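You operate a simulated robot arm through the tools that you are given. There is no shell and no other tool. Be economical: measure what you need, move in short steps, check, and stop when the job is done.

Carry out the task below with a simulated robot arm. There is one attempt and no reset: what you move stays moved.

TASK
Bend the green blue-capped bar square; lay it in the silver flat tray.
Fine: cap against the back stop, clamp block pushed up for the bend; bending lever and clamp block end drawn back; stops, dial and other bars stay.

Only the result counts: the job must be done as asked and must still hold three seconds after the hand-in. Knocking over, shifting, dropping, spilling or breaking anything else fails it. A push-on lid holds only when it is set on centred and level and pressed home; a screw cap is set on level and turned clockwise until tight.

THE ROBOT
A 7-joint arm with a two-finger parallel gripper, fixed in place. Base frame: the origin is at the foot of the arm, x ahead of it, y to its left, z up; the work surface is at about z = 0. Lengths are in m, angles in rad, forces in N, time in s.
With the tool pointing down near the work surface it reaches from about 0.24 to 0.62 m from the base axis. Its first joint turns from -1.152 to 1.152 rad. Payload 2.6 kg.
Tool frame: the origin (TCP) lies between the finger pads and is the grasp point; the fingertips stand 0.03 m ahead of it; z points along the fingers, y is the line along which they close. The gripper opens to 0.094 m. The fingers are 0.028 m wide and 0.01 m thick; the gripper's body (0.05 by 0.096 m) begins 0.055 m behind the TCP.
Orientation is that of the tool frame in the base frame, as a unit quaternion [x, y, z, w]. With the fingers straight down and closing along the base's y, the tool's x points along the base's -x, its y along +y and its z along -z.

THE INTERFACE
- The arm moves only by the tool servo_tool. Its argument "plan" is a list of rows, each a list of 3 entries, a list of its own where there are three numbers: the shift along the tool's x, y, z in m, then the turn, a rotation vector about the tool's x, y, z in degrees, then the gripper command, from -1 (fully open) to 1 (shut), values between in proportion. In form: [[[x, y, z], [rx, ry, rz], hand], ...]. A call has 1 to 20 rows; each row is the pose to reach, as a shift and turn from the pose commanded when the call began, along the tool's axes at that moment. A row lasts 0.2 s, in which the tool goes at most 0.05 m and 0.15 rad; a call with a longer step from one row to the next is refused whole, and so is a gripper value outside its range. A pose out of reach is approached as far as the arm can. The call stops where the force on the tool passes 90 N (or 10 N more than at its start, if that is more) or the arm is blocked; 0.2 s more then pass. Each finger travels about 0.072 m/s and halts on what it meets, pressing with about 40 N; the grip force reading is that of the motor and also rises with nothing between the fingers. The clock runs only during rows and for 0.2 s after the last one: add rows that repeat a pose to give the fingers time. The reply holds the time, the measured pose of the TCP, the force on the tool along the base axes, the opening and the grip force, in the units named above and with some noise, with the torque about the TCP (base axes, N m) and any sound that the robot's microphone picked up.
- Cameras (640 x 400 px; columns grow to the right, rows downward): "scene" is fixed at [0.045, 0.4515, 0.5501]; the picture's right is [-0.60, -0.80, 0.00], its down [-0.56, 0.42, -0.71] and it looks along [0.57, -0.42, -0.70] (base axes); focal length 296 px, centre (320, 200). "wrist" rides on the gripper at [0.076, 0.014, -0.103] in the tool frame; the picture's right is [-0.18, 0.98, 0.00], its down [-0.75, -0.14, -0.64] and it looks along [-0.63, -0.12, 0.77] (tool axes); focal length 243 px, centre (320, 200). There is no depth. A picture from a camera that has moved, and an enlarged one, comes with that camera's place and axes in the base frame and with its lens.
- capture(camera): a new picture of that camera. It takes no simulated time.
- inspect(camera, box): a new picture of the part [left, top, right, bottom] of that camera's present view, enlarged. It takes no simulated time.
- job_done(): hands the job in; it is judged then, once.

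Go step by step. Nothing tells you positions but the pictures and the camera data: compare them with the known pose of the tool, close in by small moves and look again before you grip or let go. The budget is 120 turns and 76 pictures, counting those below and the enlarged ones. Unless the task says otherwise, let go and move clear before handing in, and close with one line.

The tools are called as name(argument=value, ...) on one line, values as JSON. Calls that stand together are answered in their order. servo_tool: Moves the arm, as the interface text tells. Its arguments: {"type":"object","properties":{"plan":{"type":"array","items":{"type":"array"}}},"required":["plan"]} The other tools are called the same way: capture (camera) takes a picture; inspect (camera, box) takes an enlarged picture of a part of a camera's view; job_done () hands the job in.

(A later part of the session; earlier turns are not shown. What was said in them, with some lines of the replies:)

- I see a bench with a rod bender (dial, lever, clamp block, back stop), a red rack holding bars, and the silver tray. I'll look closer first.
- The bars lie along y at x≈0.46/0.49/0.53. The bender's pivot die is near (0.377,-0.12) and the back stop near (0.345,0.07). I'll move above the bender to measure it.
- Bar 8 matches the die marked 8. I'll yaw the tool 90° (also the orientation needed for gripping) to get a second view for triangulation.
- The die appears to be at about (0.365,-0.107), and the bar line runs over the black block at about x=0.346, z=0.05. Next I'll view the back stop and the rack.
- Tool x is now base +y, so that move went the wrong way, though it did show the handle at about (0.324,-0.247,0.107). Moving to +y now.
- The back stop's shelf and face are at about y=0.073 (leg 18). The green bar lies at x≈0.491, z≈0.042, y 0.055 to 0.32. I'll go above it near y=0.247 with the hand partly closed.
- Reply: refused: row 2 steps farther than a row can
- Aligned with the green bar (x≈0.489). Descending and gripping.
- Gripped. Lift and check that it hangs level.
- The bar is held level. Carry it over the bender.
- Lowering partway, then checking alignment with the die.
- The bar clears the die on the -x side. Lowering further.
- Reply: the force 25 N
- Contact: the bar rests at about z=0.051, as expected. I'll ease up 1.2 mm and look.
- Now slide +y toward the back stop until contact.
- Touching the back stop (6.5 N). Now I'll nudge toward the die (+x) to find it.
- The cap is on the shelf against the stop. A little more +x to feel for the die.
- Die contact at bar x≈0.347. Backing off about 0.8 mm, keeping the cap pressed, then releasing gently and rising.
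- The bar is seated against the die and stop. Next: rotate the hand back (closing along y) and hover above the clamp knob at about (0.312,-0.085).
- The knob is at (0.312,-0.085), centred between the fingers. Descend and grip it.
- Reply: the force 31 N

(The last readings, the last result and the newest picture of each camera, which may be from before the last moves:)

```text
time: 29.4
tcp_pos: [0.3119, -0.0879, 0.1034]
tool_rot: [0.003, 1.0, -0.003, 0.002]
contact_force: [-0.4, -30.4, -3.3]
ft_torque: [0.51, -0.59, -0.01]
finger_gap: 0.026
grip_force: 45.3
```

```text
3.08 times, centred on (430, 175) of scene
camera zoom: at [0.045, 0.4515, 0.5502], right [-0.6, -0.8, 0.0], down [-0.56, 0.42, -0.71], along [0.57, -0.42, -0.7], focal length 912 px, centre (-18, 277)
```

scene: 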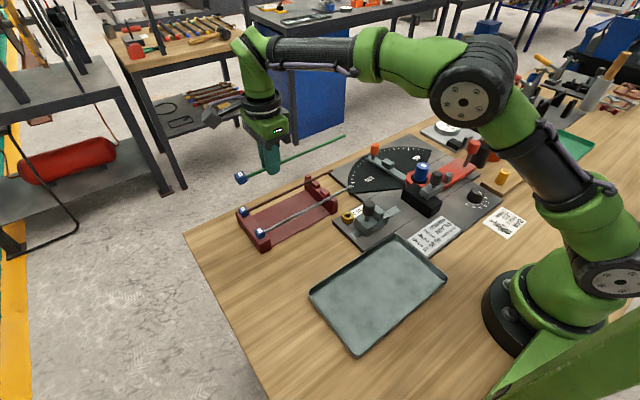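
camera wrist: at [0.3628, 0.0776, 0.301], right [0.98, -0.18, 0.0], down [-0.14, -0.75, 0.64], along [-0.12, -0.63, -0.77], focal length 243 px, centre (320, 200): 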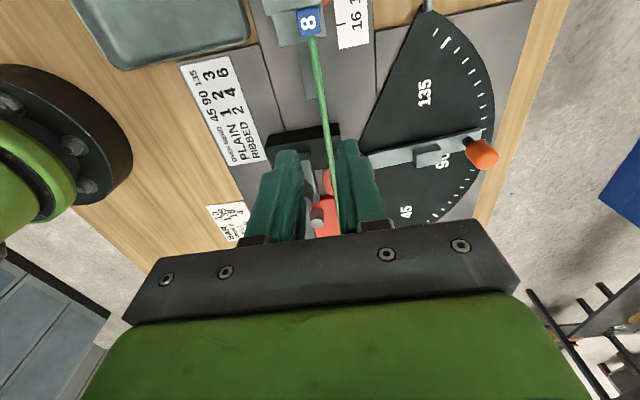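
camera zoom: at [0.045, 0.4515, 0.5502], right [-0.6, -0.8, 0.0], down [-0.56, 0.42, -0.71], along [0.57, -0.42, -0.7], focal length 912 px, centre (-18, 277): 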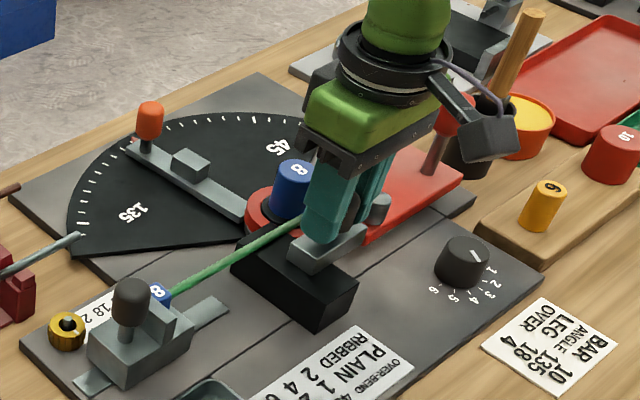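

Gripped the knob (26 mm) about 3 mm off-centre. Relieve that, then push +x (tool -x).

servo_tool(plan=[[[0, -0.0035, 0], [0, 0, 0], 1], [[-0.004, -0.0035, 0], [0, 0, 0], 1], [[-0.008, -0.0035, 0], [0, 0, 0], 1], [[-0.008, -0.0035, 0], [0, 0, 0], 1]])

servo_tool(plan=[[[-0.003, 0, 0], [0, 0, 0], 1], [[-0.006, 0, 0], [0, 0, 0], 1], [[-0.006, 0, 0], [0, 0, 0], 1]])

```text
time: 30.4
tcp_pos: [0.321, -0.0884, 0.1042]
tool_rot: [0.0, 1.0, 0.0, 0.0]
contact_force: [-2.8, -11.8, 12.7]
ft_torque: [-0.49, 0.59, -0.12]
finger_gap: 0.0256
grip_force: 44.9
```

```text
time: 31.2
tcp_pos: [0.3267, -0.0893, 0.1044]
tool_rot: [0.0, 1.0, 0.0, 0.0]
contact_force: [-1.9, -5.4, 19.9]
ft_torque: [-0.41, 0.71, -0.06]
finger_gap: 0.0257
grip_force: 44.8
```

servo_tool(plan=[[[-0.001, 0, 0], [0, 0, 0], 1], [[-0.002, 0, 0], [0, 0, 0], 1], [[-0.002, 0, 0], [0, 0, 0], 1]])

servo_tool(plan=[[[-0.001, 0, 0], [0, 0, 0], 1], [[-0.002, 0, 0], [0, 0, 0], 1], [[-0.002, 0, 0], [0, 0, 0], 1]])

```text
time: 32.0
tcp_pos: [0.3285, -0.0891, 0.1038]
tool_rot: [0.001, 1.0, 0.0, 0.0]
contact_force: [-2.8, -2.0, 18.9]
ft_torque: [-0.42, 0.21, -0.04]
finger_gap: 0.0258
grip_force: 45.2
```

```text
time: 32.8
tcp_pos: [0.3306, -0.0885, 0.1036]
tool_rot: [0.0, 1.0, 0.001, 0.0]
contact_force: [-8.1, 0.7, 18.6]
ft_torque: [-0.44, -0.7, 0.07]
finger_gap: 0.0259
grip_force: 44.7
```

servo_tool(plan=[[[-0.001, 0, 0], [0, 0, 0], 1], [[-0.002, 0, 0], [0, 0, 0], 1], [[-0.002, 0, 0], [0, 0, 0], 1]])

inspect(camera="wrist", box=[200, 50, 440, 250])

```text
time: 33.6
tcp_pos: [0.3312, -0.0884, 0.103]
tool_rot: [0.001, 1.0, 0.001, -0.001]
contact_force: [-22.8, 1.2, 28.0]
ft_torque: [-0.42, 0.23, -0.03]
finger_gap: 0.0259
grip_force: 45.1
```

```text
2.00 times, centred on (320, 150) of wrist
camera zoom: at [0.2557, -0.0721, 0.2054], right [0.19, 0.98, 0.0], down [0.76, -0.14, 0.64], along [0.63, -0.12, -0.77], focal length 485 px, centre (320, 300)
```

zoom: 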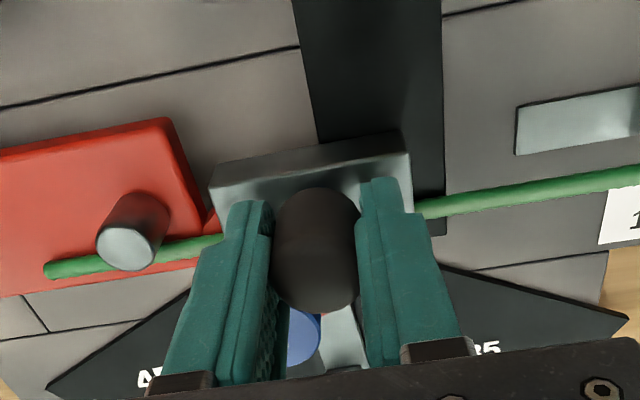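

Clamp is firm against the bar. One more small press, then release and rise.

servo_tool(plan=[[[-0.0015, 0, 0], [0, 0, 0], 1], [[-0.0015, 0, 0], [0, 0, 0], 1]])

servo_tool(plan=[[[0, 0, 0], [0, 0, 0], 0.6], [[0, 0, 0], [0, 0, 0], 0.2], [[0, 0, 0], [0, 0, 0], 0.2], [[0, 0, -0.03], [0, 0, 0], 0.2], [[0, 0, -0.07], [0, 0, 0], 0.2], [[0, 0, -0.1], [0, 0, 0], 0.2]])

inspect(camera="wrist", box=[140, 20, 460, 220])

inspect(camera="scene", box=[350, 110, 510, 240])

```text
time: 34.2
tcp_pos: [0.332, -0.0876, 0.1037]
tool_rot: [0.002, 1.0, 0.001, -0.003]
contact_force: [-29.9, -0.1, 18.1]
ft_torque: [-0.59, -0.14, 0.05]
finger_gap: 0.0256
grip_force: 44.9
```

```text
time: 35.6
tcp_pos: [0.333, -0.0884, 0.2035]
tool_rot: [0.0, 1.0, 0.0, 0.0]
contact_force: [0.3, 0.7, 0.1]
ft_torque: [0.02, -0.01, -0.01]
finger_gap: 0.0379
grip_force: 0.1
```

```text
2.00 times, centred on (300, 120) of wrist
camera zoom: at [0.2579, -0.0723, 0.3059], right [0.18, 0.98, 0.0], down [0.75, -0.14, 0.64], along [0.63, -0.12, -0.77], focal length 485 px, centre (360, 360)
```

zoom: 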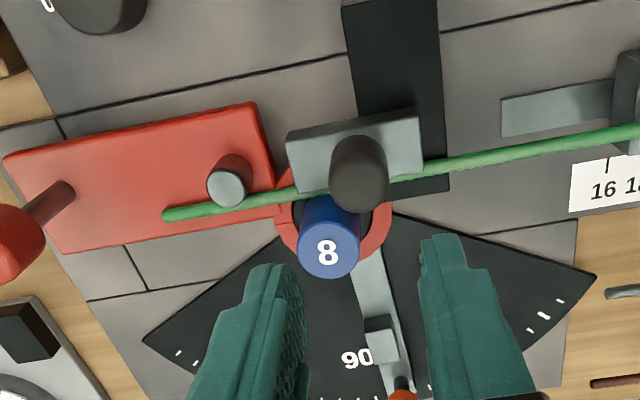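

```text
3.08 times, centred on (430, 175) of scene
camera zoom: at [0.045, 0.4515, 0.5501], right [-0.6, -0.8, 0.0], down [-0.56, 0.42, -0.71], along [0.57, -0.42, -0.7], focal length 912 px, centre (-18, 277)
```

zoom: 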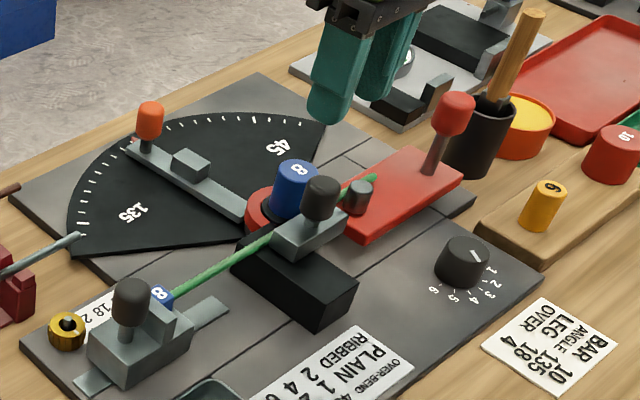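

The clamp holds the bar. Next, the lever handle at about (0.324,-0.247). I'll hover there with the fingers closing along x.

servo_tool(plan=[[[0, -0.015, 0], [0, 0, 8.2], -0.1], [[0.001, -0.03, 0], [0, 0, 16.4], -0.1], [[0.002, -0.045, 0], [0, 0, 24.6], -0.1], [[0.003, -0.06, 0], [0, 0, 32.8], -0.1], [[0.004, -0.075, 0], [0, 0, 41], -0.1], [[0.005, -0.09, 0], [0, 0, 49.2], -0.1], [[0.006, -0.105, 0], [0, 0, 57.4], -0.1], [[0.007, -0.12, 0], [0, 0, 65.6], -0.1], [[0.008, -0.135, 0], [0, 0, 73.8], -0.1], [[0.009, -0.15, 0], [0, 0, 82], -0.1], [[0.009, -0.159, 0], [0, 0, 90], -0.1], [[0.009, -0.159, 0], [0, 0, 90], -0.1]])

capture(camera="wrist")

inspect(camera="scene", box=[380, 80, 540, 210])

```text
time: 38.2
tcp_pos: [0.3246, -0.2474, 0.2037]
tool_rot: [0.708, 0.706, 0.0, 0.0]
contact_force: [0.5, 0.3, 0.1]
ft_torque: [0.01, 0.0, -0.02]
finger_gap: 0.0519
grip_force: 0.1
```

```text
29 pictures are left
camera wrist: at [0.3395, -0.1695, 0.3053], right [0.98, -0.19, 0.0], down [-0.14, -0.75, 0.64], along [-0.12, -0.63, -0.77], focal length 243 px, centre (320, 200)
```

wrist: 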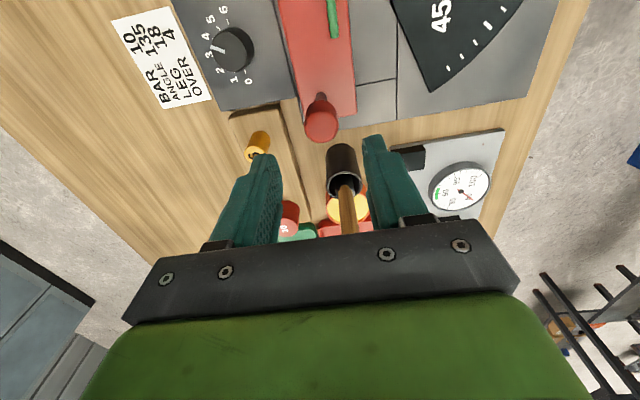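

```text
3.08 times, centred on (460, 145) of scene
camera zoom: at [0.045, 0.4515, 0.5501], right [-0.6, -0.8, 0.0], down [-0.56, 0.42, -0.71], along [0.57, -0.42, -0.7], focal length 912 px, centre (-111, 369)
```

zoom: 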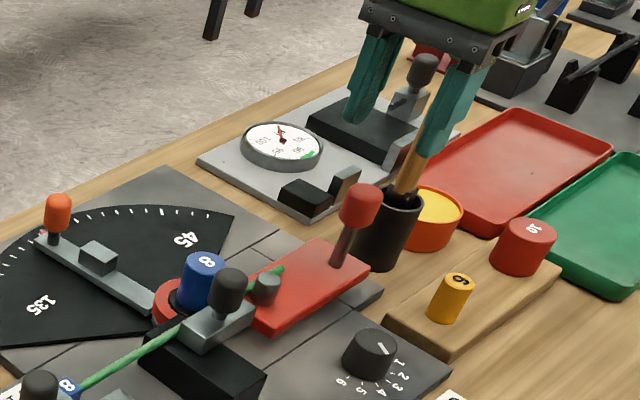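

Centred over the handle. Descend and grip it.

servo_tool(plan=[[[0, 0, 0.03], [0, 0, 0], -0.1], [[0, 0, 0.06], [0, 0, 0], -0.1], [[0, 0, 0.088], [0, 0, 0], -0.1], [[0, 0, 0.088], [0, 0, 0], 0.3], [[0, 0, 0.088], [0, 0, 0], 1], [[0, 0, 0.088], [0, 0, 0], 1], [[0, 0, 0.088], [0, 0, 0], 1]])

inspect(camera="scene", box=[380, 80, 540, 210])

```text
time: 39.8
tcp_pos: [0.3257, -0.2471, 0.116]
tool_rot: [0.707, 0.708, 0.0, 0.002]
contact_force: [14.3, -6.0, -13.4]
ft_torque: [-0.24, 0.33, -0.1]
finger_gap: 0.0277
grip_force: 44.9
```

```text
3.08 times, centred on (460, 145) of scene
camera zoom: at [0.0451, 0.4515, 0.5502], right [-0.6, -0.8, 0.0], down [-0.56, 0.42, -0.71], along [0.57, -0.42, -0.7], focal length 912 px, centre (-111, 369)
```

zoom: 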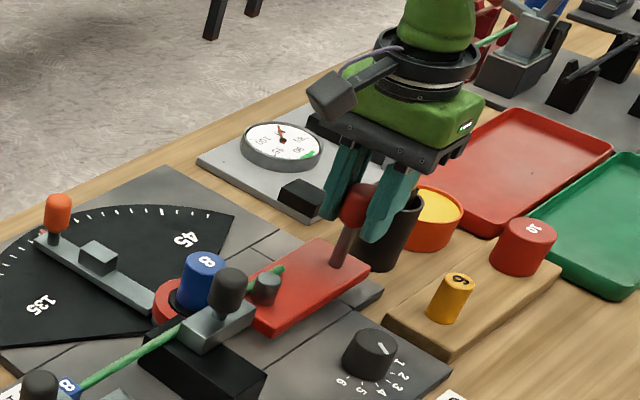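

Handle gripped. Swing the first 18° around the pivot (0.365,-0.107), R≈0.1455, rotating the tool with the lever.

servo_tool(plan=[[[-0.00337, 0.01485, 0], [0, 0, -6], 1], [[-0.00517, 0.02997, 0], [0, 0, -12], 1], [[-0.00538, 0.04519, 0], [0, 0, -18], 1], [[-0.00538, 0.04519, 0], [0, 0, -18], 1]])

```text
time: 40.8
tcp_pos: [0.3682, -0.2537, 0.1161]
tool_rot: [0.588, 0.809, -0.001, 0.001]
contact_force: [-9.7, -5.7, 4.5]
ft_torque: [1.11, 0.02, 0.32]
finger_gap: 0.0277
grip_force: 45.1
```

servo_tool(plan=[[[-0.00337, 0.01485, 0], [0, 0, -6], 1], [[-0.00517, 0.02997, 0], [0, 0, -12], 1], [[-0.00538, 0.04519, 0], [0, 0, -18], 1], [[-0.004, 0.06035, 0], [0, 0, -24], 1], [[-0.004, 0.06035, 0], [0, 0, -24], 1]])

inspect(camera="scene", box=[350, 90, 510, 220])

```text
time: 42.0
tcp_pos: [0.4282, -0.2385, 0.1159]
tool_rot: [0.405, 0.914, -0.002, 0.001]
contact_force: [0.1, -16.0, -8.3]
ft_torque: [-0.35, -0.66, 0.16]
finger_gap: 0.0278
grip_force: 44.8
```

```text
3.08 times, centred on (430, 155) of scene
camera zoom: at [0.045, 0.4515, 0.5502], right [-0.6, -0.8, 0.0], down [-0.56, 0.42, -0.71], along [0.57, -0.42, -0.7], focal length 912 px, centre (-18, 338)
```

zoom: 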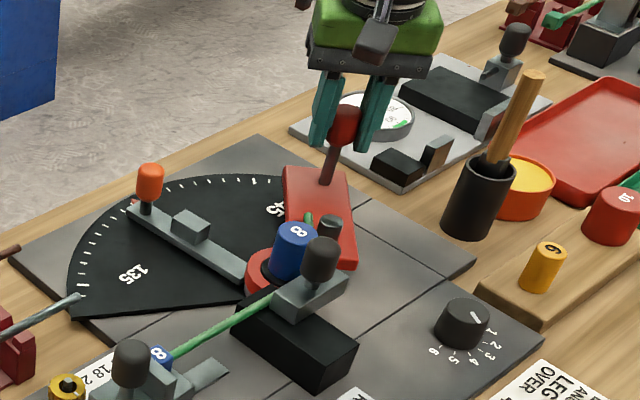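

The bar is bending. Continue another 24°.

servo_tool(plan=[[[-0.0042, 0.0146, 0], [0, 0, -6], 1], [[-0.0062, 0.0297, 0], [0, 0, -12], 1], [[-0.0064, 0.0449, 0], [0, 0, -18], 1], [[-0.005, 0.06, 0], [0, 0, -24], 1], [[-0.005, 0.06, 0], [0, 0, -24], 1]])

servo_tool(plan=[[[-0.00337, 0.01485, 0], [0, 0, -6], 1], [[-0.00517, 0.02997, 0], [0, 0, -12], 1], [[-0.00538, 0.04519, 0], [0, 0, -18], 1], [[-0.00538, 0.04519, 0], [0, 0, -18], 1]])

inspect(camera="scene", box=[330, 90, 490, 220])

```text
time: 43.2
tcp_pos: [0.4763, -0.2005, 0.1165]
tool_rot: [0.207, 0.978, 0.001, -0.001]
contact_force: [-11.5, -0.8, 6.6]
ft_torque: [-0.94, -0.43, 0.19]
finger_gap: 0.0278
grip_force: 44.9
```

```text
time: 44.2
tcp_pos: [0.4991, -0.1618, 0.1162]
tool_rot: [0.053, 0.999, 0.001, -0.001]
contact_force: [-27.6, 2.1, 17.3]
ft_torque: [-0.58, -0.08, 0.05]
finger_gap: 0.0277
grip_force: 45.3
```

```text
3.08 times, centred on (410, 155) of scene
camera zoom: at [0.0449, 0.4516, 0.5501], right [-0.6, -0.8, 0.0], down [-0.56, 0.42, -0.71], along [0.57, -0.42, -0.7], focal length 912 px, centre (43, 338)
```

zoom: 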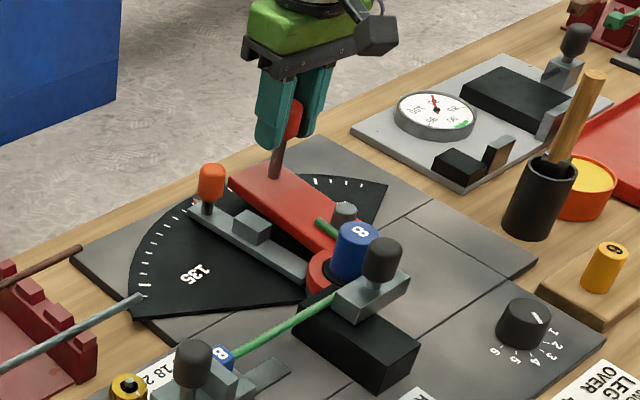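

Nearing the stop. Continue in smaller steps with a 2 mm inward radius correction.

servo_tool(plan=[[[-0.0015, 0.0154, 0], [0, 0, -6], 1], [[-0.0033, 0.0305, 0], [0, 0, -12], 1], [[-0.0033, 0.0305, 0], [0, 0, -12], 1]])

inspect(camera="scene", box=[340, 130, 440, 210])

```text
time: 45.0
tcp_pos: [0.5053, -0.1399, 0.1163]
tool_rot: [-0.05, 0.999, -0.007, 0.001]
contact_force: [6.2, -34.0, -5.2]
ft_torque: [0.9, -0.9, -0.22]
finger_gap: 0.0281
grip_force: 44.6
```

```text
5.00 times, centred on (390, 170) of scene
camera zoom: at [0.0451, 0.4515, 0.5502], right [-0.6, -0.8, 0.0], down [-0.56, 0.42, -0.71], along [0.57, -0.42, -0.7], focal length 1482 px, centre (-30, 350)
```

zoom: 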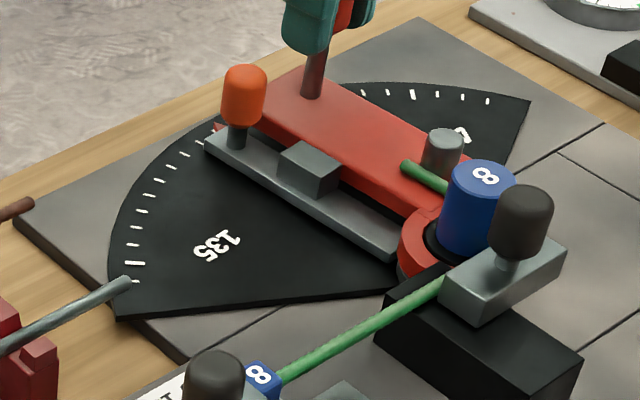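

The lever looks to be at or next to the stop block. Take a small further step to confirm whether it is a hard stop.

servo_tool(plan=[[[0.0, 0.003, 0], [0, 0, 0], 1], [[0.0, 0.003, 0], [0, 0, 0], 1]])

inspect(camera="scene", box=[360, 140, 420, 190])

```text
time: 45.6
tcp_pos: [0.5042, -0.1403, 0.116]
tool_rot: [-0.05, 0.999, -0.011, 0.001]
contact_force: [28.0, -43.8, -15.8]
ft_torque: [1.0, 1.03, 0.07]
finger_gap: 0.0281
grip_force: 44.7
```

```text
8.00 times, centred on (390, 165) of scene
camera zoom: at [0.0451, 0.4515, 0.5502], right [-0.6, -0.8, 0.0], down [-0.56, 0.42, -0.71], along [0.57, -0.42, -0.7], focal length 2372 px, centre (-240, 480)
```

zoom: 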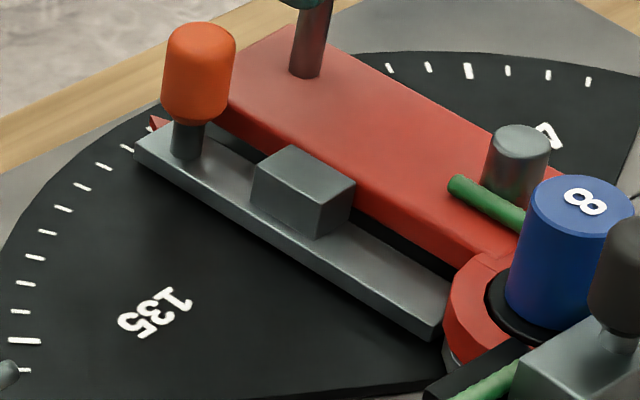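

Hard stop confirmed: no further motion at 44 N. Now draw the lever back along the same arc.

servo_tool(plan=[[[0, -0.005, 0], [0, 0, 0], 1], [[0.0049, -0.0174, 0], [0, 0, 6], 1], [[0.01129, -0.0312, 0], [0, 0, 12], 1], [[0.01908, -0.0443, 0], [0, 0, 18], 1], [[0.0282, -0.0565, 0], [0, 0, 24], 1], [[0.0282, -0.0565, 0], [0, 0, 24], 1]])

inspect(camera="scene", box=[340, 120, 460, 220])

```text
time: 47.0
tcp_pos: [0.485, -0.1899, 0.1167]
tool_rot: [0.156, 0.988, -0.001, 0.002]
contact_force: [20.2, -9.9, -8.8]
ft_torque: [0.65, -0.86, -0.4]
finger_gap: 0.0278
grip_force: 44.5
```

```text
4.00 times, centred on (400, 170) of scene
camera zoom: at [0.045, 0.4515, 0.5502], right [-0.6, -0.8, 0.0], down [-0.56, 0.42, -0.71], along [0.57, -0.42, -0.7], focal length 1186 px, centre (0, 320)
```

zoom: 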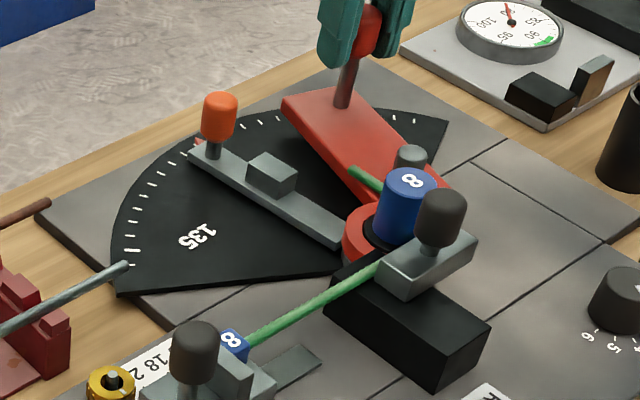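

Bar holds its bend; the stop hasn't moved. Continue drawing back.

servo_tool(plan=[[[0.0035, -0.0148, 0], [0, 0, 6], 1], [[0.0098, -0.0286, 0], [0, 0, 12], 1], [[0.0176, -0.0417, 0], [0, 0, 18], 1], [[0.0267, -0.0539, 0], [0, 0, 24], 1], [[0.037, -0.0651, 0], [0, 0, 30], 1], [[0.0485, -0.0751, 0], [0, 0, 36], 1], [[0.0609, -0.0839, 0], [0, 0, 42], 1], [[0.0742, -0.0913, 0], [0, 0, 48], 1], [[0.0742, -0.0913, 0], [0, 0, 48], 1]])

```text
time: 49.0
tcp_pos: [0.3843, -0.2521, 0.1165]
tool_rot: [0.545, 0.838, 0.001, -0.001]
contact_force: [0.0, 4.4, 8.0]
ft_torque: [0.16, 0.33, -0.14]
finger_gap: 0.0277
grip_force: 45.2
```

servo_tool(plan=[[[0.0049, -0.01441, 0], [0, 0, 6], 1], [[0.01129, -0.02824, 0], [0, 0, 12], 1], [[0.01908, -0.04132, 0], [0, 0, 18], 1], [[0.0282, -0.05351, 0], [0, 0, 24], 1], [[0.0282, -0.05351, 0], [0, 0, 24], 1]])

```text
time: 50.2
tcp_pos: [0.3248, -0.2477, 0.1163]
tool_rot: [0.708, 0.706, 0.002, 0.001]
contact_force: [3.5, 9.4, 12.7]
ft_torque: [-0.31, 0.34, -0.21]
finger_gap: 0.0279
grip_force: 45.1
```

Lever is back at its start pose. Release and rise, then check.

servo_tool(plan=[[[0, 0, 0], [0, 0, 0], 0.5], [[0, 0, 0], [0, 0, 0], -0.1], [[0, 0, 0], [0, 0, 0], -0.1], [[0, 0, -0.03], [0, 0, 0], -0.1], [[0, 0, -0.07], [0, 0, 0], -0.1], [[0, 0, -0.1], [0, 0, 0], -0.1], [[0.04, 0, -0.13], [0, 0, 0], -0.1], [[0.08, 0, -0.13], [0, 0, 0], -0.1], [[0.12, 0.0, -0.13], [0, 0, 0], -0.1], [[0.16, 0.0, -0.13], [0, 0, 0], -0.1]])

capture(camera="wrist")

inspect(camera="scene", box=[340, 120, 500, 230])

```text
time: 52.4
tcp_pos: [0.3228, -0.0891, 0.2461]
tool_rot: [0.708, 0.706, 0.0, 0.001]
contact_force: [0.7, -0.3, -0.5]
ft_torque: [-0.01, 0.0, -0.03]
finger_gap: 0.0515
grip_force: 0.0
```

```text
21 pictures are left
camera wrist: at [0.3384, -0.01, 0.3479], right [0.98, -0.19, 0.0], down [-0.14, -0.75, 0.64], along [-0.12, -0.63, -0.77], focal length 243 px, centre (320, 200)
```

wrist: 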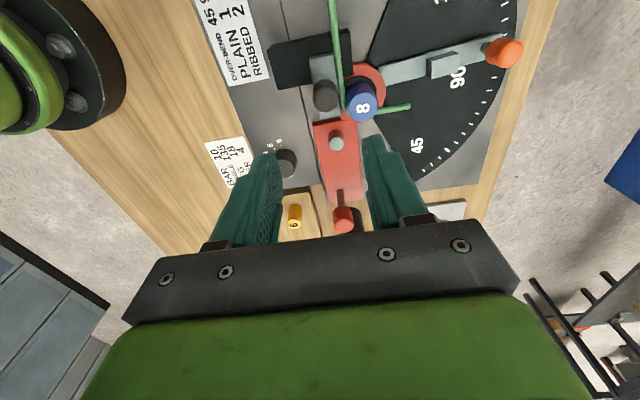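

```text
3.64 times, centred on (420, 175) of scene
camera zoom: at [0.045, 0.4515, 0.5501], right [-0.6, -0.8, 0.0], down [-0.56, 0.42, -0.71], along [0.57, -0.42, -0.7], focal length 1078 px, centre (-44, 291)
```

zoom: 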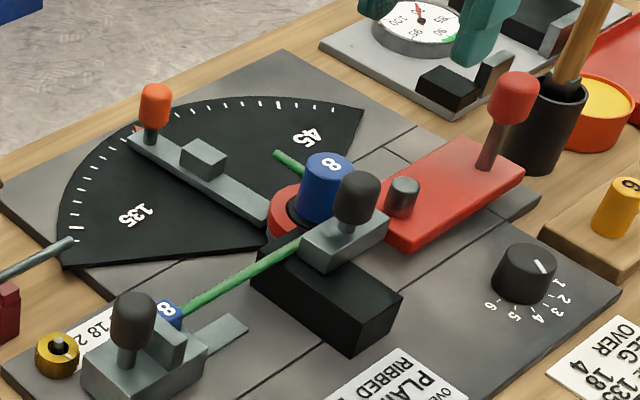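

The lever is back where it was. I'll check the bend angle closely.

inspect(camera="wrist", box=[310, 0, 430, 130])

```text
3.08 times, centred on (370, 65) of wrist
camera zoom: at [0.3384, -0.01, 0.3479], right [0.98, -0.19, 0.0], down [-0.14, -0.75, 0.64], along [-0.12, -0.63, -0.77], focal length 746 px, centre (166, 615)
```

zoom: 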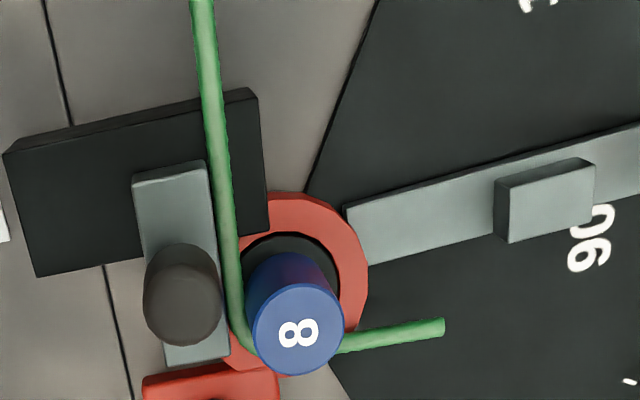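

The bend measures about 90–91°. Now draw the clamp back: turn the hand to close along y over the knob at (0.332,-0.0885).

servo_tool(plan=[[[0, 0.001, 0.005], [0, 0, -8.2], 0.2], [[0, 0.002, 0.01], [0, 0, -16.4], 0.2], [[0, 0.003, 0.015], [0, 0, -24.6], 0.2], [[0, 0.004, 0.02], [0, 0, -32.8], 0.2], [[0, 0.005, 0.025], [0, 0, -41], 0.2], [[0, 0.006, 0.03], [0, 0, -49.2], 0.2], [[0, 0.007, 0.035], [0, 0, -57.4], 0.2], [[0, 0.008, 0.04], [0, 0, -65.6], 0.2], [[0, 0.0085, 0.05], [0, 0, -73.8], 0.2], [[0, 0.0085, 0.06], [0, 0, -82], 0.2], [[0, 0.0085, 0.075], [0, 0, -90], 0.2], [[0, 0.0085, 0.075], [0, 0, -90], 0.2]])

inspect(camera="wrist", box=[200, 50, 440, 250])

```text
time: 55.0
tcp_pos: [0.3329, -0.0889, 0.1712]
tool_rot: [-0.002, 1.0, 0.0, 0.0]
contact_force: [-0.6, 0.3, 0.2]
ft_torque: [-0.02, -0.02, -0.01]
finger_gap: 0.0374
grip_force: 0.1
```

```text
2.00 times, centred on (320, 150) of wrist
camera zoom: at [0.2575, -0.073, 0.2722], right [0.18, 0.98, 0.0], down [0.75, -0.14, 0.64], along [0.63, -0.12, -0.77], focal length 485 px, centre (320, 300)
```

zoom: 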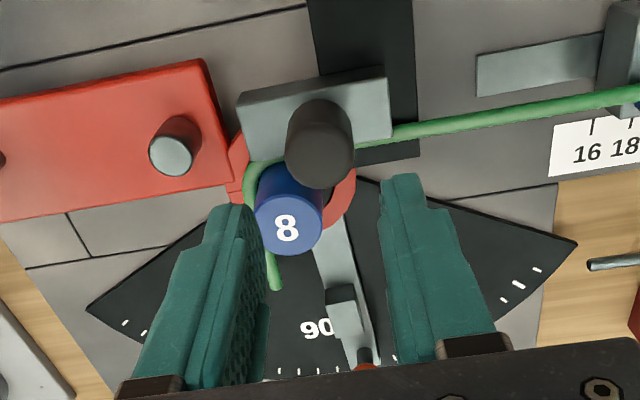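

servo_tool(plan=[[[0.003, 0.0015, 0.025], [0, 0, 0], 0.2], [[0.003, 0.0015, 0.05], [0, 0, 0], 0.2], [[0.003, 0.0015, 0.067], [0, 0, 0], 0.2], [[0.003, 0.0015, 0.067], [0, 0, 0], 1], [[0.003, 0.0015, 0.067], [0, 0, 0], 1], [[0.003, 0.0015, 0.067], [0, 0, 0], 1]])

servo_tool(plan=[[[0.004, 0, 0], [0, 0, 0], 1], [[0.008, 0, 0], [0, 0, 0], 1], [[0.012, 0, 0], [0, 0, 0], 1], [[0.016, 0, 0], [0, 0, 0], 1], [[0.0185, 0, 0], [0, 0, 0], 1], [[0.0185, 0, 0], [0, 0, 0], 1]])

```text
time: 56.4
tcp_pos: [0.3293, -0.0885, 0.1031]
tool_rot: [0.0, 1.0, -0.001, 0.0]
contact_force: [-4.1, -7.1, 1.9]
ft_torque: [0.48, -0.18, -0.12]
finger_gap: 0.0259
grip_force: 44.9
```

```text
time: 57.8
tcp_pos: [0.3112, -0.0891, 0.1037]
tool_rot: [0.0, 1.0, -0.001, 0.001]
contact_force: [10.0, -19.9, -14.6]
ft_torque: [0.45, 0.23, -0.05]
finger_gap: 0.0259
grip_force: 45.3
```

Clamp drawn back. Release, rise, and turn to close along x above the straight leg.

servo_tool(plan=[[[0, 0, 0], [0, 0, 0], 0.6], [[0, 0, 0], [0, 0, 0], 0.2], [[0, 0, 0], [0, 0, 0], 0.2], [[0, 0, -0.03], [0, 0, 0], 0.2], [[0, 0, -0.07], [0, 0, 0], 0.2], [[-0.009, 0.018, -0.1], [0, 0, 8.2], 0.3], [[-0.018, 0.036, -0.1], [0, 0, 16.4], 0.3], [[-0.027, 0.054, -0.1], [0, 0, 24.6], 0.3], [[-0.036, 0.077, -0.1], [0, 0, 32.8], 0.3], [[-0.0365, 0.077, -0.1], [0, 0, 41], 0.3], [[-0.0365, 0.077, -0.1], [0, 0, 49.2], 0.3], [[-0.0365, 0.077, -0.1], [0, 0, 57.4], 0.3], [[-0.0365, 0.077, -0.1], [0, 0, 65.6], 0.3], [[-0.0365, 0.077, -0.1], [0, 0, 73.8], 0.3], [[-0.0365, 0.077, -0.1], [0, 0, 82], 0.3], [[-0.0365, 0.077, -0.1], [0, 0, 90], 0.3], [[-0.0365, 0.077, -0.07], [0, 0, 90], 0.3], [[-0.0365, 0.077, -0.07], [0, 0, 90], 0.3]])

capture(camera="wrist")

inspect(camera="scene", box=[340, 120, 500, 230])

```text
time: 61.6
tcp_pos: [0.348, -0.0095, 0.1735]
tool_rot: [0.708, 0.707, -0.001, -0.001]
contact_force: [-0.2, 0.1, 0.2]
ft_torque: [-0.01, -0.02, -0.01]
finger_gap: 0.0327
grip_force: 0.0
```

```text
17 pictures are left
camera wrist: at [0.3627, 0.0683, 0.2752], right [0.98, -0.19, 0.0], down [-0.14, -0.75, 0.64], along [-0.12, -0.63, -0.77], focal length 243 px, centre (320, 200)
```

wrist: 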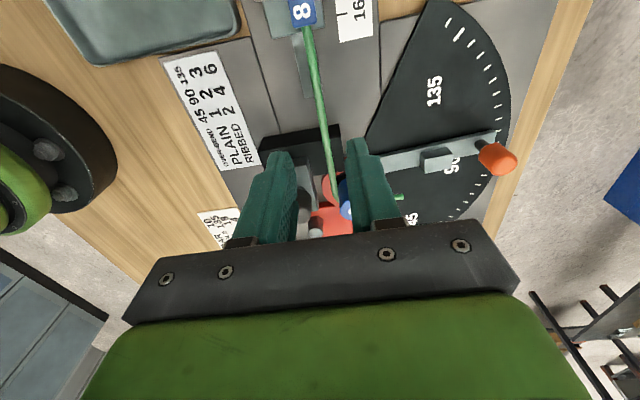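

```text
3.64 times, centred on (420, 175) of scene
camera zoom: at [0.045, 0.4515, 0.5501], right [-0.6, -0.8, 0.0], down [-0.56, 0.42, -0.71], along [0.57, -0.42, -0.7], focal length 1078 px, centre (-44, 291)
```

zoom: 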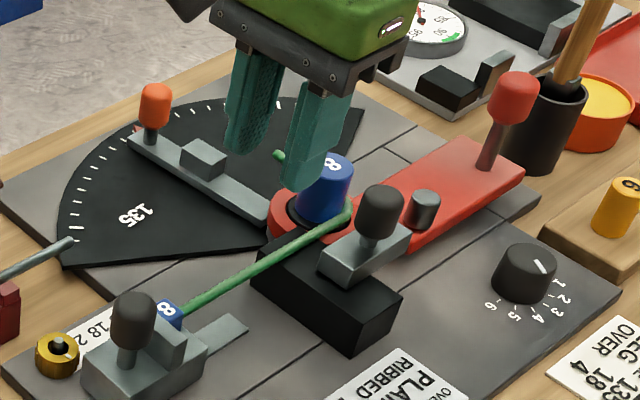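

Clamp is retracted and the bar is in place. Descend, grip the straight leg and lift straight up.

servo_tool(plan=[[[0, 0, 0.04], [0, 0, 0], 0.3], [[0, 0, 0.075], [0, 0, 0], 0.3], [[0, 0, 0.095], [0, 0, 0], 0.3], [[0, 0, 0.104], [0, 0, 0], 0.3], [[0, 0, 0.104], [0, 0, 0], 1], [[0, 0, 0.104], [0, 0, 0], 1], [[0, 0, 0.104], [0, 0, 0], 1]])

servo_tool(plan=[[[-0.001, 0, -0.004], [0, 0, 0], 1], [[-0.002, 0, -0.01], [0, 0, 0], 1], [[-0.002, 0, -0.025], [0, 0, 0], 1], [[-0.002, 0, -0.045], [0, 0, 0], 1], [[-0.002, 0, -0.045], [0, 0, 0], 1]])

inspect(camera="scene", box=[340, 110, 500, 230])

```text
time: 63.2
tcp_pos: [0.3479, -0.009, 0.0697]
tool_rot: [0.708, 0.706, 0.0, 0.0]
contact_force: [-4.3, 0.2, 1.7]
ft_torque: [0.02, 0.06, -0.42]
finger_gap: 0.0069
grip_force: 39.7
```

```text
time: 64.4
tcp_pos: [0.3487, -0.0114, 0.116]
tool_rot: [0.707, 0.707, 0.0, 0.001]
contact_force: [-0.5, 0.9, -1.5]
ft_torque: [0.04, -0.01, 0.01]
finger_gap: 0.0067
grip_force: 39.9
```

```text
3.33 times, centred on (420, 170) of scene
camera zoom: at [0.045, 0.4515, 0.5501], right [-0.6, -0.8, 0.0], down [-0.56, 0.42, -0.71], along [0.57, -0.42, -0.7], focal length 988 px, centre (-13, 300)
```

zoom: 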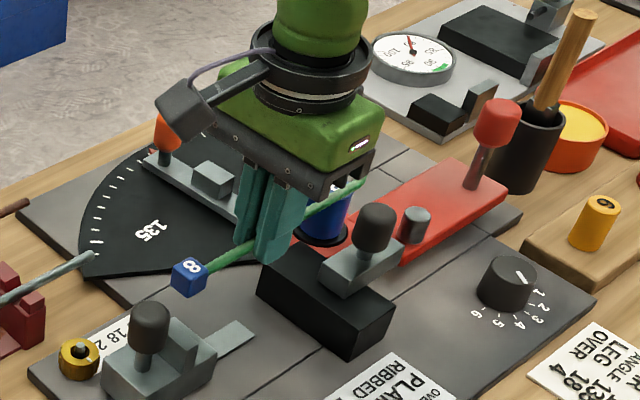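

Bar is free of the bender. Raise and carry it over the tray (centre ≈(0.213,0.18)); target grip at (0.182,0.196).

servo_tool(plan=[[[0, 0, -0.035], [0, 0, 0], 1], [[0, 0, -0.07], [0, 0, 0], 1], [[0, 0, -0.1], [0, 0, 0], 1], [[0.035, -0.02, -0.1], [0, 0, 0], 1], [[0.07, -0.045, -0.1], [0, 0, 0], 1], [[0.105, -0.07, -0.1], [0, 0, 0], 1], [[0.14, -0.095, -0.1], [0, 0, 0], 1], [[0.175, -0.125, -0.1], [0, 0, 0], 1], [[0.2, -0.15, -0.1], [0, 0, 0], 1], [[0.2075, -0.1665, -0.1], [0, 0, 0], 1], [[0.2075, -0.1665, -0.08], [0, 0, 0], 1], [[0.2075, -0.1665, -0.05], [0, 0, 0], 1], [[0.2075, -0.1665, -0.05], [0, 0, 0], 1]])

capture(camera="scene")

capture(camera="wrist")

```text
time: 67.2
tcp_pos: [0.1814, 0.1952, 0.1642]
tool_rot: [0.707, 0.707, 0.0, 0.0]
contact_force: [-0.4, -0.5, -1.0]
ft_torque: [0.06, 0.02, 0.02]
finger_gap: 0.0067
grip_force: 40.1
```

```text
14 pictures are left
```

scene: 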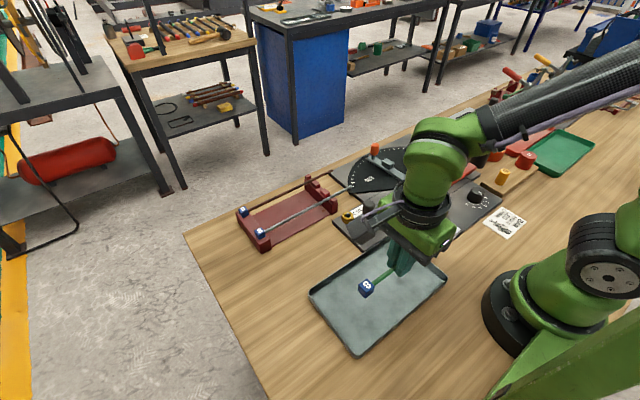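

```text
13 pictures are left
camera wrist: at [0.196, 0.2721, 0.2665], right [0.98, -0.18, 0.0], down [-0.14, -0.75, 0.64], along [-0.12, -0.63, -0.77], focal length 243 px, centre (320, 200)
```

wrist: 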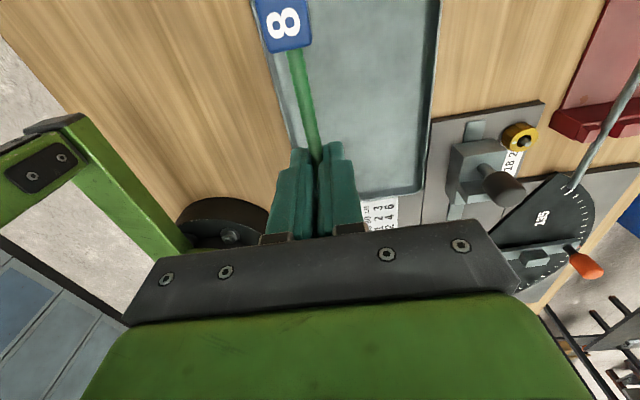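

Positions look right; shift +6 mm in y to centre it, and lower to just above the tray.

servo_tool(plan=[[[0.006, 0.001, 0.03], [0, 0, 0], 1], [[0.006, 0.001, 0.06], [0, 0, 0], 1], [[0.006, 0.001, 0.09], [0, 0, 0], 1], [[0.006, 0.001, 0.1], [0, 0, 0], 1], [[0.006, 0.001, 0.1], [0, 0, 0], 1]])

inspect(camera="scene", box=[300, 210, 460, 360])

inspect(camera="wrist", box=[200, 0, 480, 240])

```text
time: 68.4
tcp_pos: [0.1831, 0.2013, 0.0643]
tool_rot: [0.707, 0.707, 0.0, 0.0]
contact_force: [-0.3, -0.3, -2.1]
ft_torque: [0.05, 0.02, 0.04]
finger_gap: 0.0067
grip_force: 40.4
```

```text
2.67 times, centred on (380, 285) of scene
camera zoom: at [0.045, 0.4515, 0.5501], right [-0.6, -0.8, 0.0], down [-0.56, 0.42, -0.71], along [0.57, -0.42, -0.7], focal length 791 px, centre (160, -27)
```

zoom: 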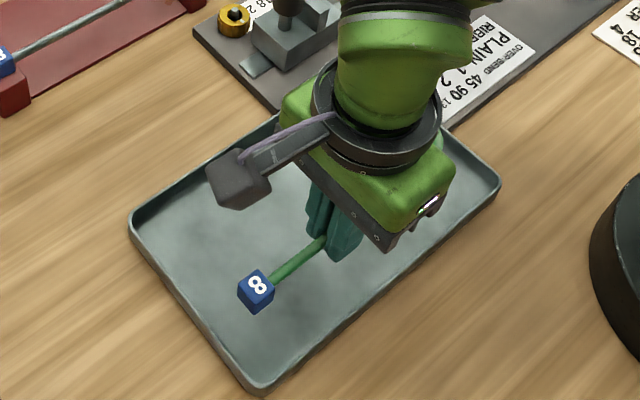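

```text
1.67 times, centred on (340, 120) of wrist
camera zoom: at [0.1976, 0.2793, 0.1662], right [0.98, -0.18, 0.0], down [-0.14, -0.75, 0.64], along [-0.12, -0.63, -0.77], focal length 404 px, centre (287, 333)
```

zoom: 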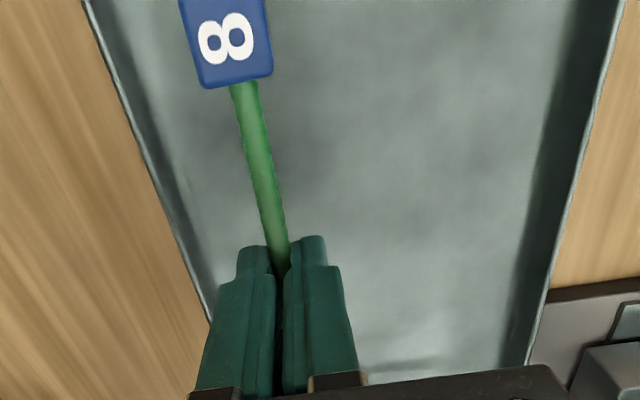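

Clear of the rims. Lower gently toward the tray floor.

servo_tool(plan=[[[0, 0, 0.01], [0, 0, 0], 1], [[0, 0, 0.018], [0, 0, 0], 1], [[0, 0, 0.023], [0, 0, 0], 1], [[0, 0, 0.023], [0, 0, 0], 1]])

servo_tool(plan=[[[0, 0, 0.0015], [0, 0, 0], 1], [[0, 0, 0.0025], [0, 0, 0], 1], [[0, 0, 0.0025], [0, 0, 0], 1]])

```text
time: 69.4
tcp_pos: [0.1828, 0.2008, 0.0415]
tool_rot: [0.708, 0.707, 0.0, 0.0]
contact_force: [0.4, 0.3, -0.8]
ft_torque: [0.04, 0.03, 0.0]
finger_gap: 0.007
grip_force: 39.7
```

```text
time: 70.2
tcp_pos: [0.1819, 0.2008, 0.0393]
tool_rot: [0.707, 0.707, 0.001, 0.0]
contact_force: [1.3, 0.5, -1.6]
ft_torque: [0.07, -0.03, 0.04]
finger_gap: 0.0066
grip_force: 39.8
```

servo_tool(plan=[[[0, 0, 0.001], [0, 0, 0], 1], [[0, 0, 0.002], [0, 0, 0], 1], [[0, 0, 0.002], [0, 0, 0], 1]])

inspect(camera="scene", box=[340, 240, 420, 310])

```text
time: 71.0
tcp_pos: [0.1822, 0.2012, 0.0373]
tool_rot: [0.708, 0.707, 0.0, 0.0]
contact_force: [0.3, 0.6, -0.9]
ft_torque: [0.08, 0.04, 0.0]
finger_gap: 0.0068
grip_force: 40.5
```

```text
5.71 times, centred on (380, 275) of scene
camera zoom: at [0.045, 0.4515, 0.5501], right [-0.6, -0.8, 0.0], down [-0.56, 0.42, -0.71], along [0.57, -0.42, -0.7], focal length 1694 px, centre (-23, -229)
```

zoom: 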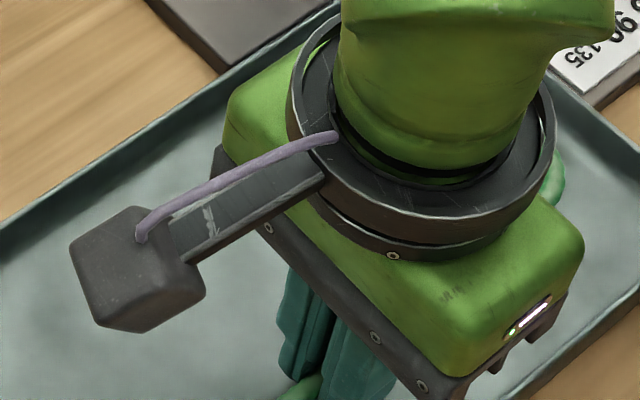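

servo_tool(plan=[[[0, 0, 0.001], [0, 0, 0], 1], [[0, 0, 0.0015], [0, 0, 0], 1], [[0, 0, 0.0015], [0, 0, 0], 1]])

servo_tool(plan=[[[0, 0, 0.001], [0, 0, 0], 1], [[0, 0, 0.0012], [0, 0, 0], 1], [[0, 0, 0.0012], [0, 0, 0], 1]])

```text
time: 71.8
tcp_pos: [0.1824, 0.2024, 0.0362]
tool_rot: [0.707, 0.707, 0.0, 0.001]
contact_force: [0.2, -0.2, -0.6]
ft_torque: [0.04, 0.02, 0.01]
finger_gap: 0.0066
grip_force: 39.3
```

```text
time: 72.6
tcp_pos: [0.1821, 0.2008, 0.0341]
tool_rot: [0.707, 0.707, 0.0, 0.0]
contact_force: [0.4, -0.5, -0.9]
ft_torque: [0.07, 0.02, -0.02]
finger_gap: 0.0068
grip_force: 39.9
```

The bar is only about 3 mm above the tray floor with the tips nearly touching. Release and rise straight up.

servo_tool(plan=[[[0, 0, 0], [0, 0, 0], 0.85], [[0, 0, 0], [0, 0, 0], 0.6], [[0, 0, 0], [0, 0, 0], 0.5], [[0, 0, 0], [0, 0, 0], 0.5], [[0, 0, -0.02], [0, 0, 0], 0.5], [[0, 0, -0.05], [0, 0, 0], 0.5], [[0, 0, -0.09], [0, 0, 0], 0.5], [[0, 0, -0.13], [0, 0, 0], 0.5], [[0, 0, -0.17], [0, 0, 0], 0.5], [[0.0, 0.04, -0.2], [0, 0, 0], 0.5], [[0.0, 0.08, -0.22], [0, 0, 0], 0.5], [[0.0, 0.12, -0.22], [0, 0, 0], 0.5], [[0.0, 0.16, -0.22], [0, 0, 0], 0.5], [[0.0, 0.2, -0.22], [0, 0, 0], 0.5]])

capture(camera="scene")

inspect(camera="scene", box=[300, 210, 460, 360])

inspect(camera="scene", box=[230, 110, 520, 250])

```text
time: 75.6
tcp_pos: [0.3831, 0.2016, 0.2556]
tool_rot: [0.707, 0.707, 0.001, 0.0]
contact_force: [0.2, 0.5, 0.4]
ft_torque: [0.03, 0.0, 0.0]
finger_gap: 0.0236
grip_force: 0.0
```

```text
9 pictures are left
```

scene: 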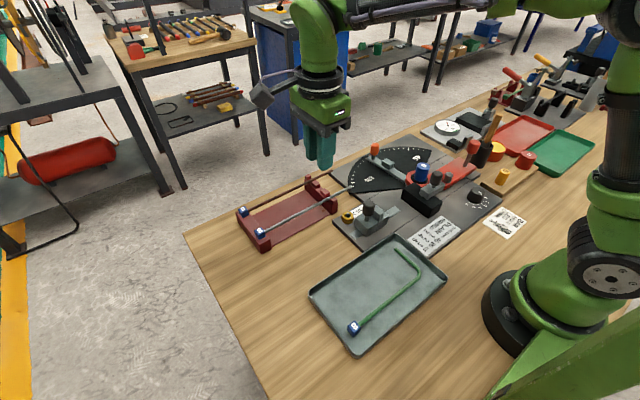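

```text
2.67 times, centred on (380, 285) of scene
camera zoom: at [0.045, 0.4515, 0.5501], right [-0.6, -0.8, 0.0], down [-0.56, 0.42, -0.71], along [0.57, -0.42, -0.7], focal length 791 px, centre (160, -27)
```

zoom: 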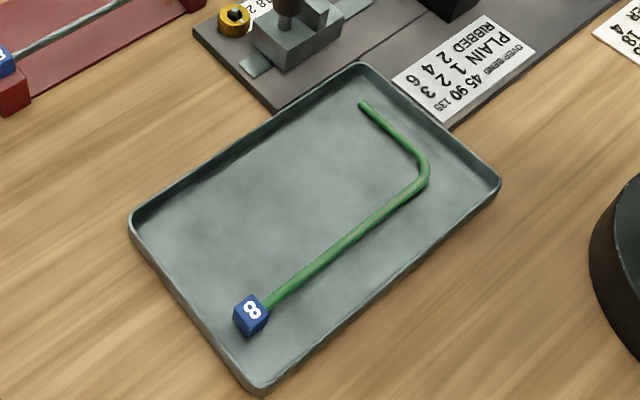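

```text
2.21 times, centred on (375, 180) of scene
camera zoom: at [0.045, 0.4515, 0.5501], right [-0.6, -0.8, 0.0], down [-0.56, 0.42, -0.71], along [0.57, -0.42, -0.7], focal length 654 px, centre (199, 244)
```

zoom: 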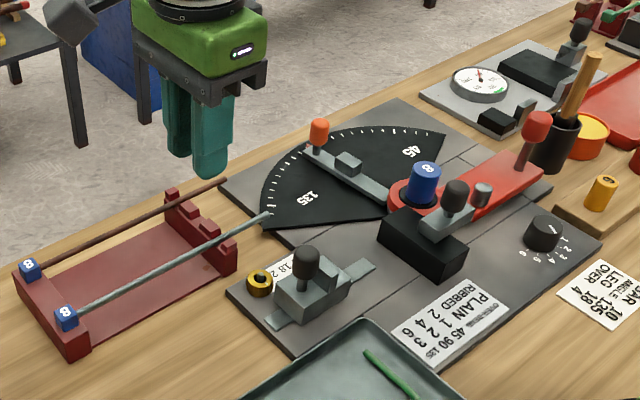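

Everything looks in order. I'll do one more angle check from the wrist camera, positioned beside the tray.

servo_tool(plan=[[[0.0, -0.04, 0], [0, 0, 0], 0.5], [[0.0, -0.06, -0.0], [0, 0, 0], 0.5], [[0.0, -0.06, -0.0], [0, 0, 0], 0.5]])

inspect(camera="wrist", box=[130, 0, 350, 200])

```text
time: 76.4
tcp_pos: [0.3223, 0.2008, 0.2543]
tool_rot: [0.707, 0.708, 0.0, 0.0]
contact_force: [-0.2, 0.1, -0.4]
ft_torque: [-0.01, 0.01, -0.01]
finger_gap: 0.0235
grip_force: 0.0
```

```text
2.00 times, centred on (240, 100) of wrist
camera zoom: at [0.3373, 0.2793, 0.3562], right [0.98, -0.18, 0.0], down [-0.14, -0.75, 0.64], along [-0.12, -0.63, -0.77], focal length 485 px, centre (480, 400)
```

zoom: 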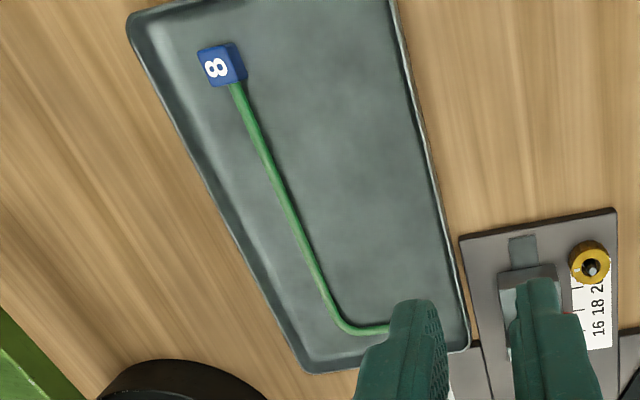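

servo_tool(plan=[[[-0.04, 0, 0], [0, 0, 0], 0.7], [[-0.07, 0, 0], [0, 0, 0], 0.7], [[-0.07, 0, 0], [0, 0, 0], 0.7]])

inspect(camera="wrist", box=[140, 0, 340, 160])

```text
time: 77.2
tcp_pos: [0.3229, 0.1315, 0.2546]
tool_rot: [0.707, 0.707, 0.0, 0.0]
contact_force: [0.4, -0.6, 0.3]
ft_torque: [0.0, 0.02, 0.02]
finger_gap: 0.014
grip_force: 0.1
```

```text
2.50 times, centred on (240, 80) of wrist
camera zoom: at [0.3377, 0.2091, 0.3565], right [0.98, -0.18, 0.0], down [-0.14, -0.75, 0.64], along [-0.12, -0.63, -0.77], focal length 606 px, centre (520, 500)
```

zoom: 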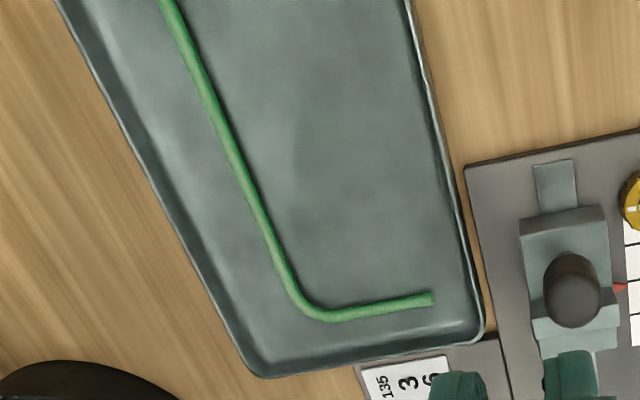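

The bend measures about 90°, and the bar is lying in the silver tray. The lever and clamp are drawn back, and the stops, dial and other bars are unmoved. Handing in.

job_done()

```text
The job is handed in.
```

The green blue-capped bar is bent square, about 90° by camera measurement, and lies in the silver tray. The lever and clamp block are drawn back, and the job is handed in.
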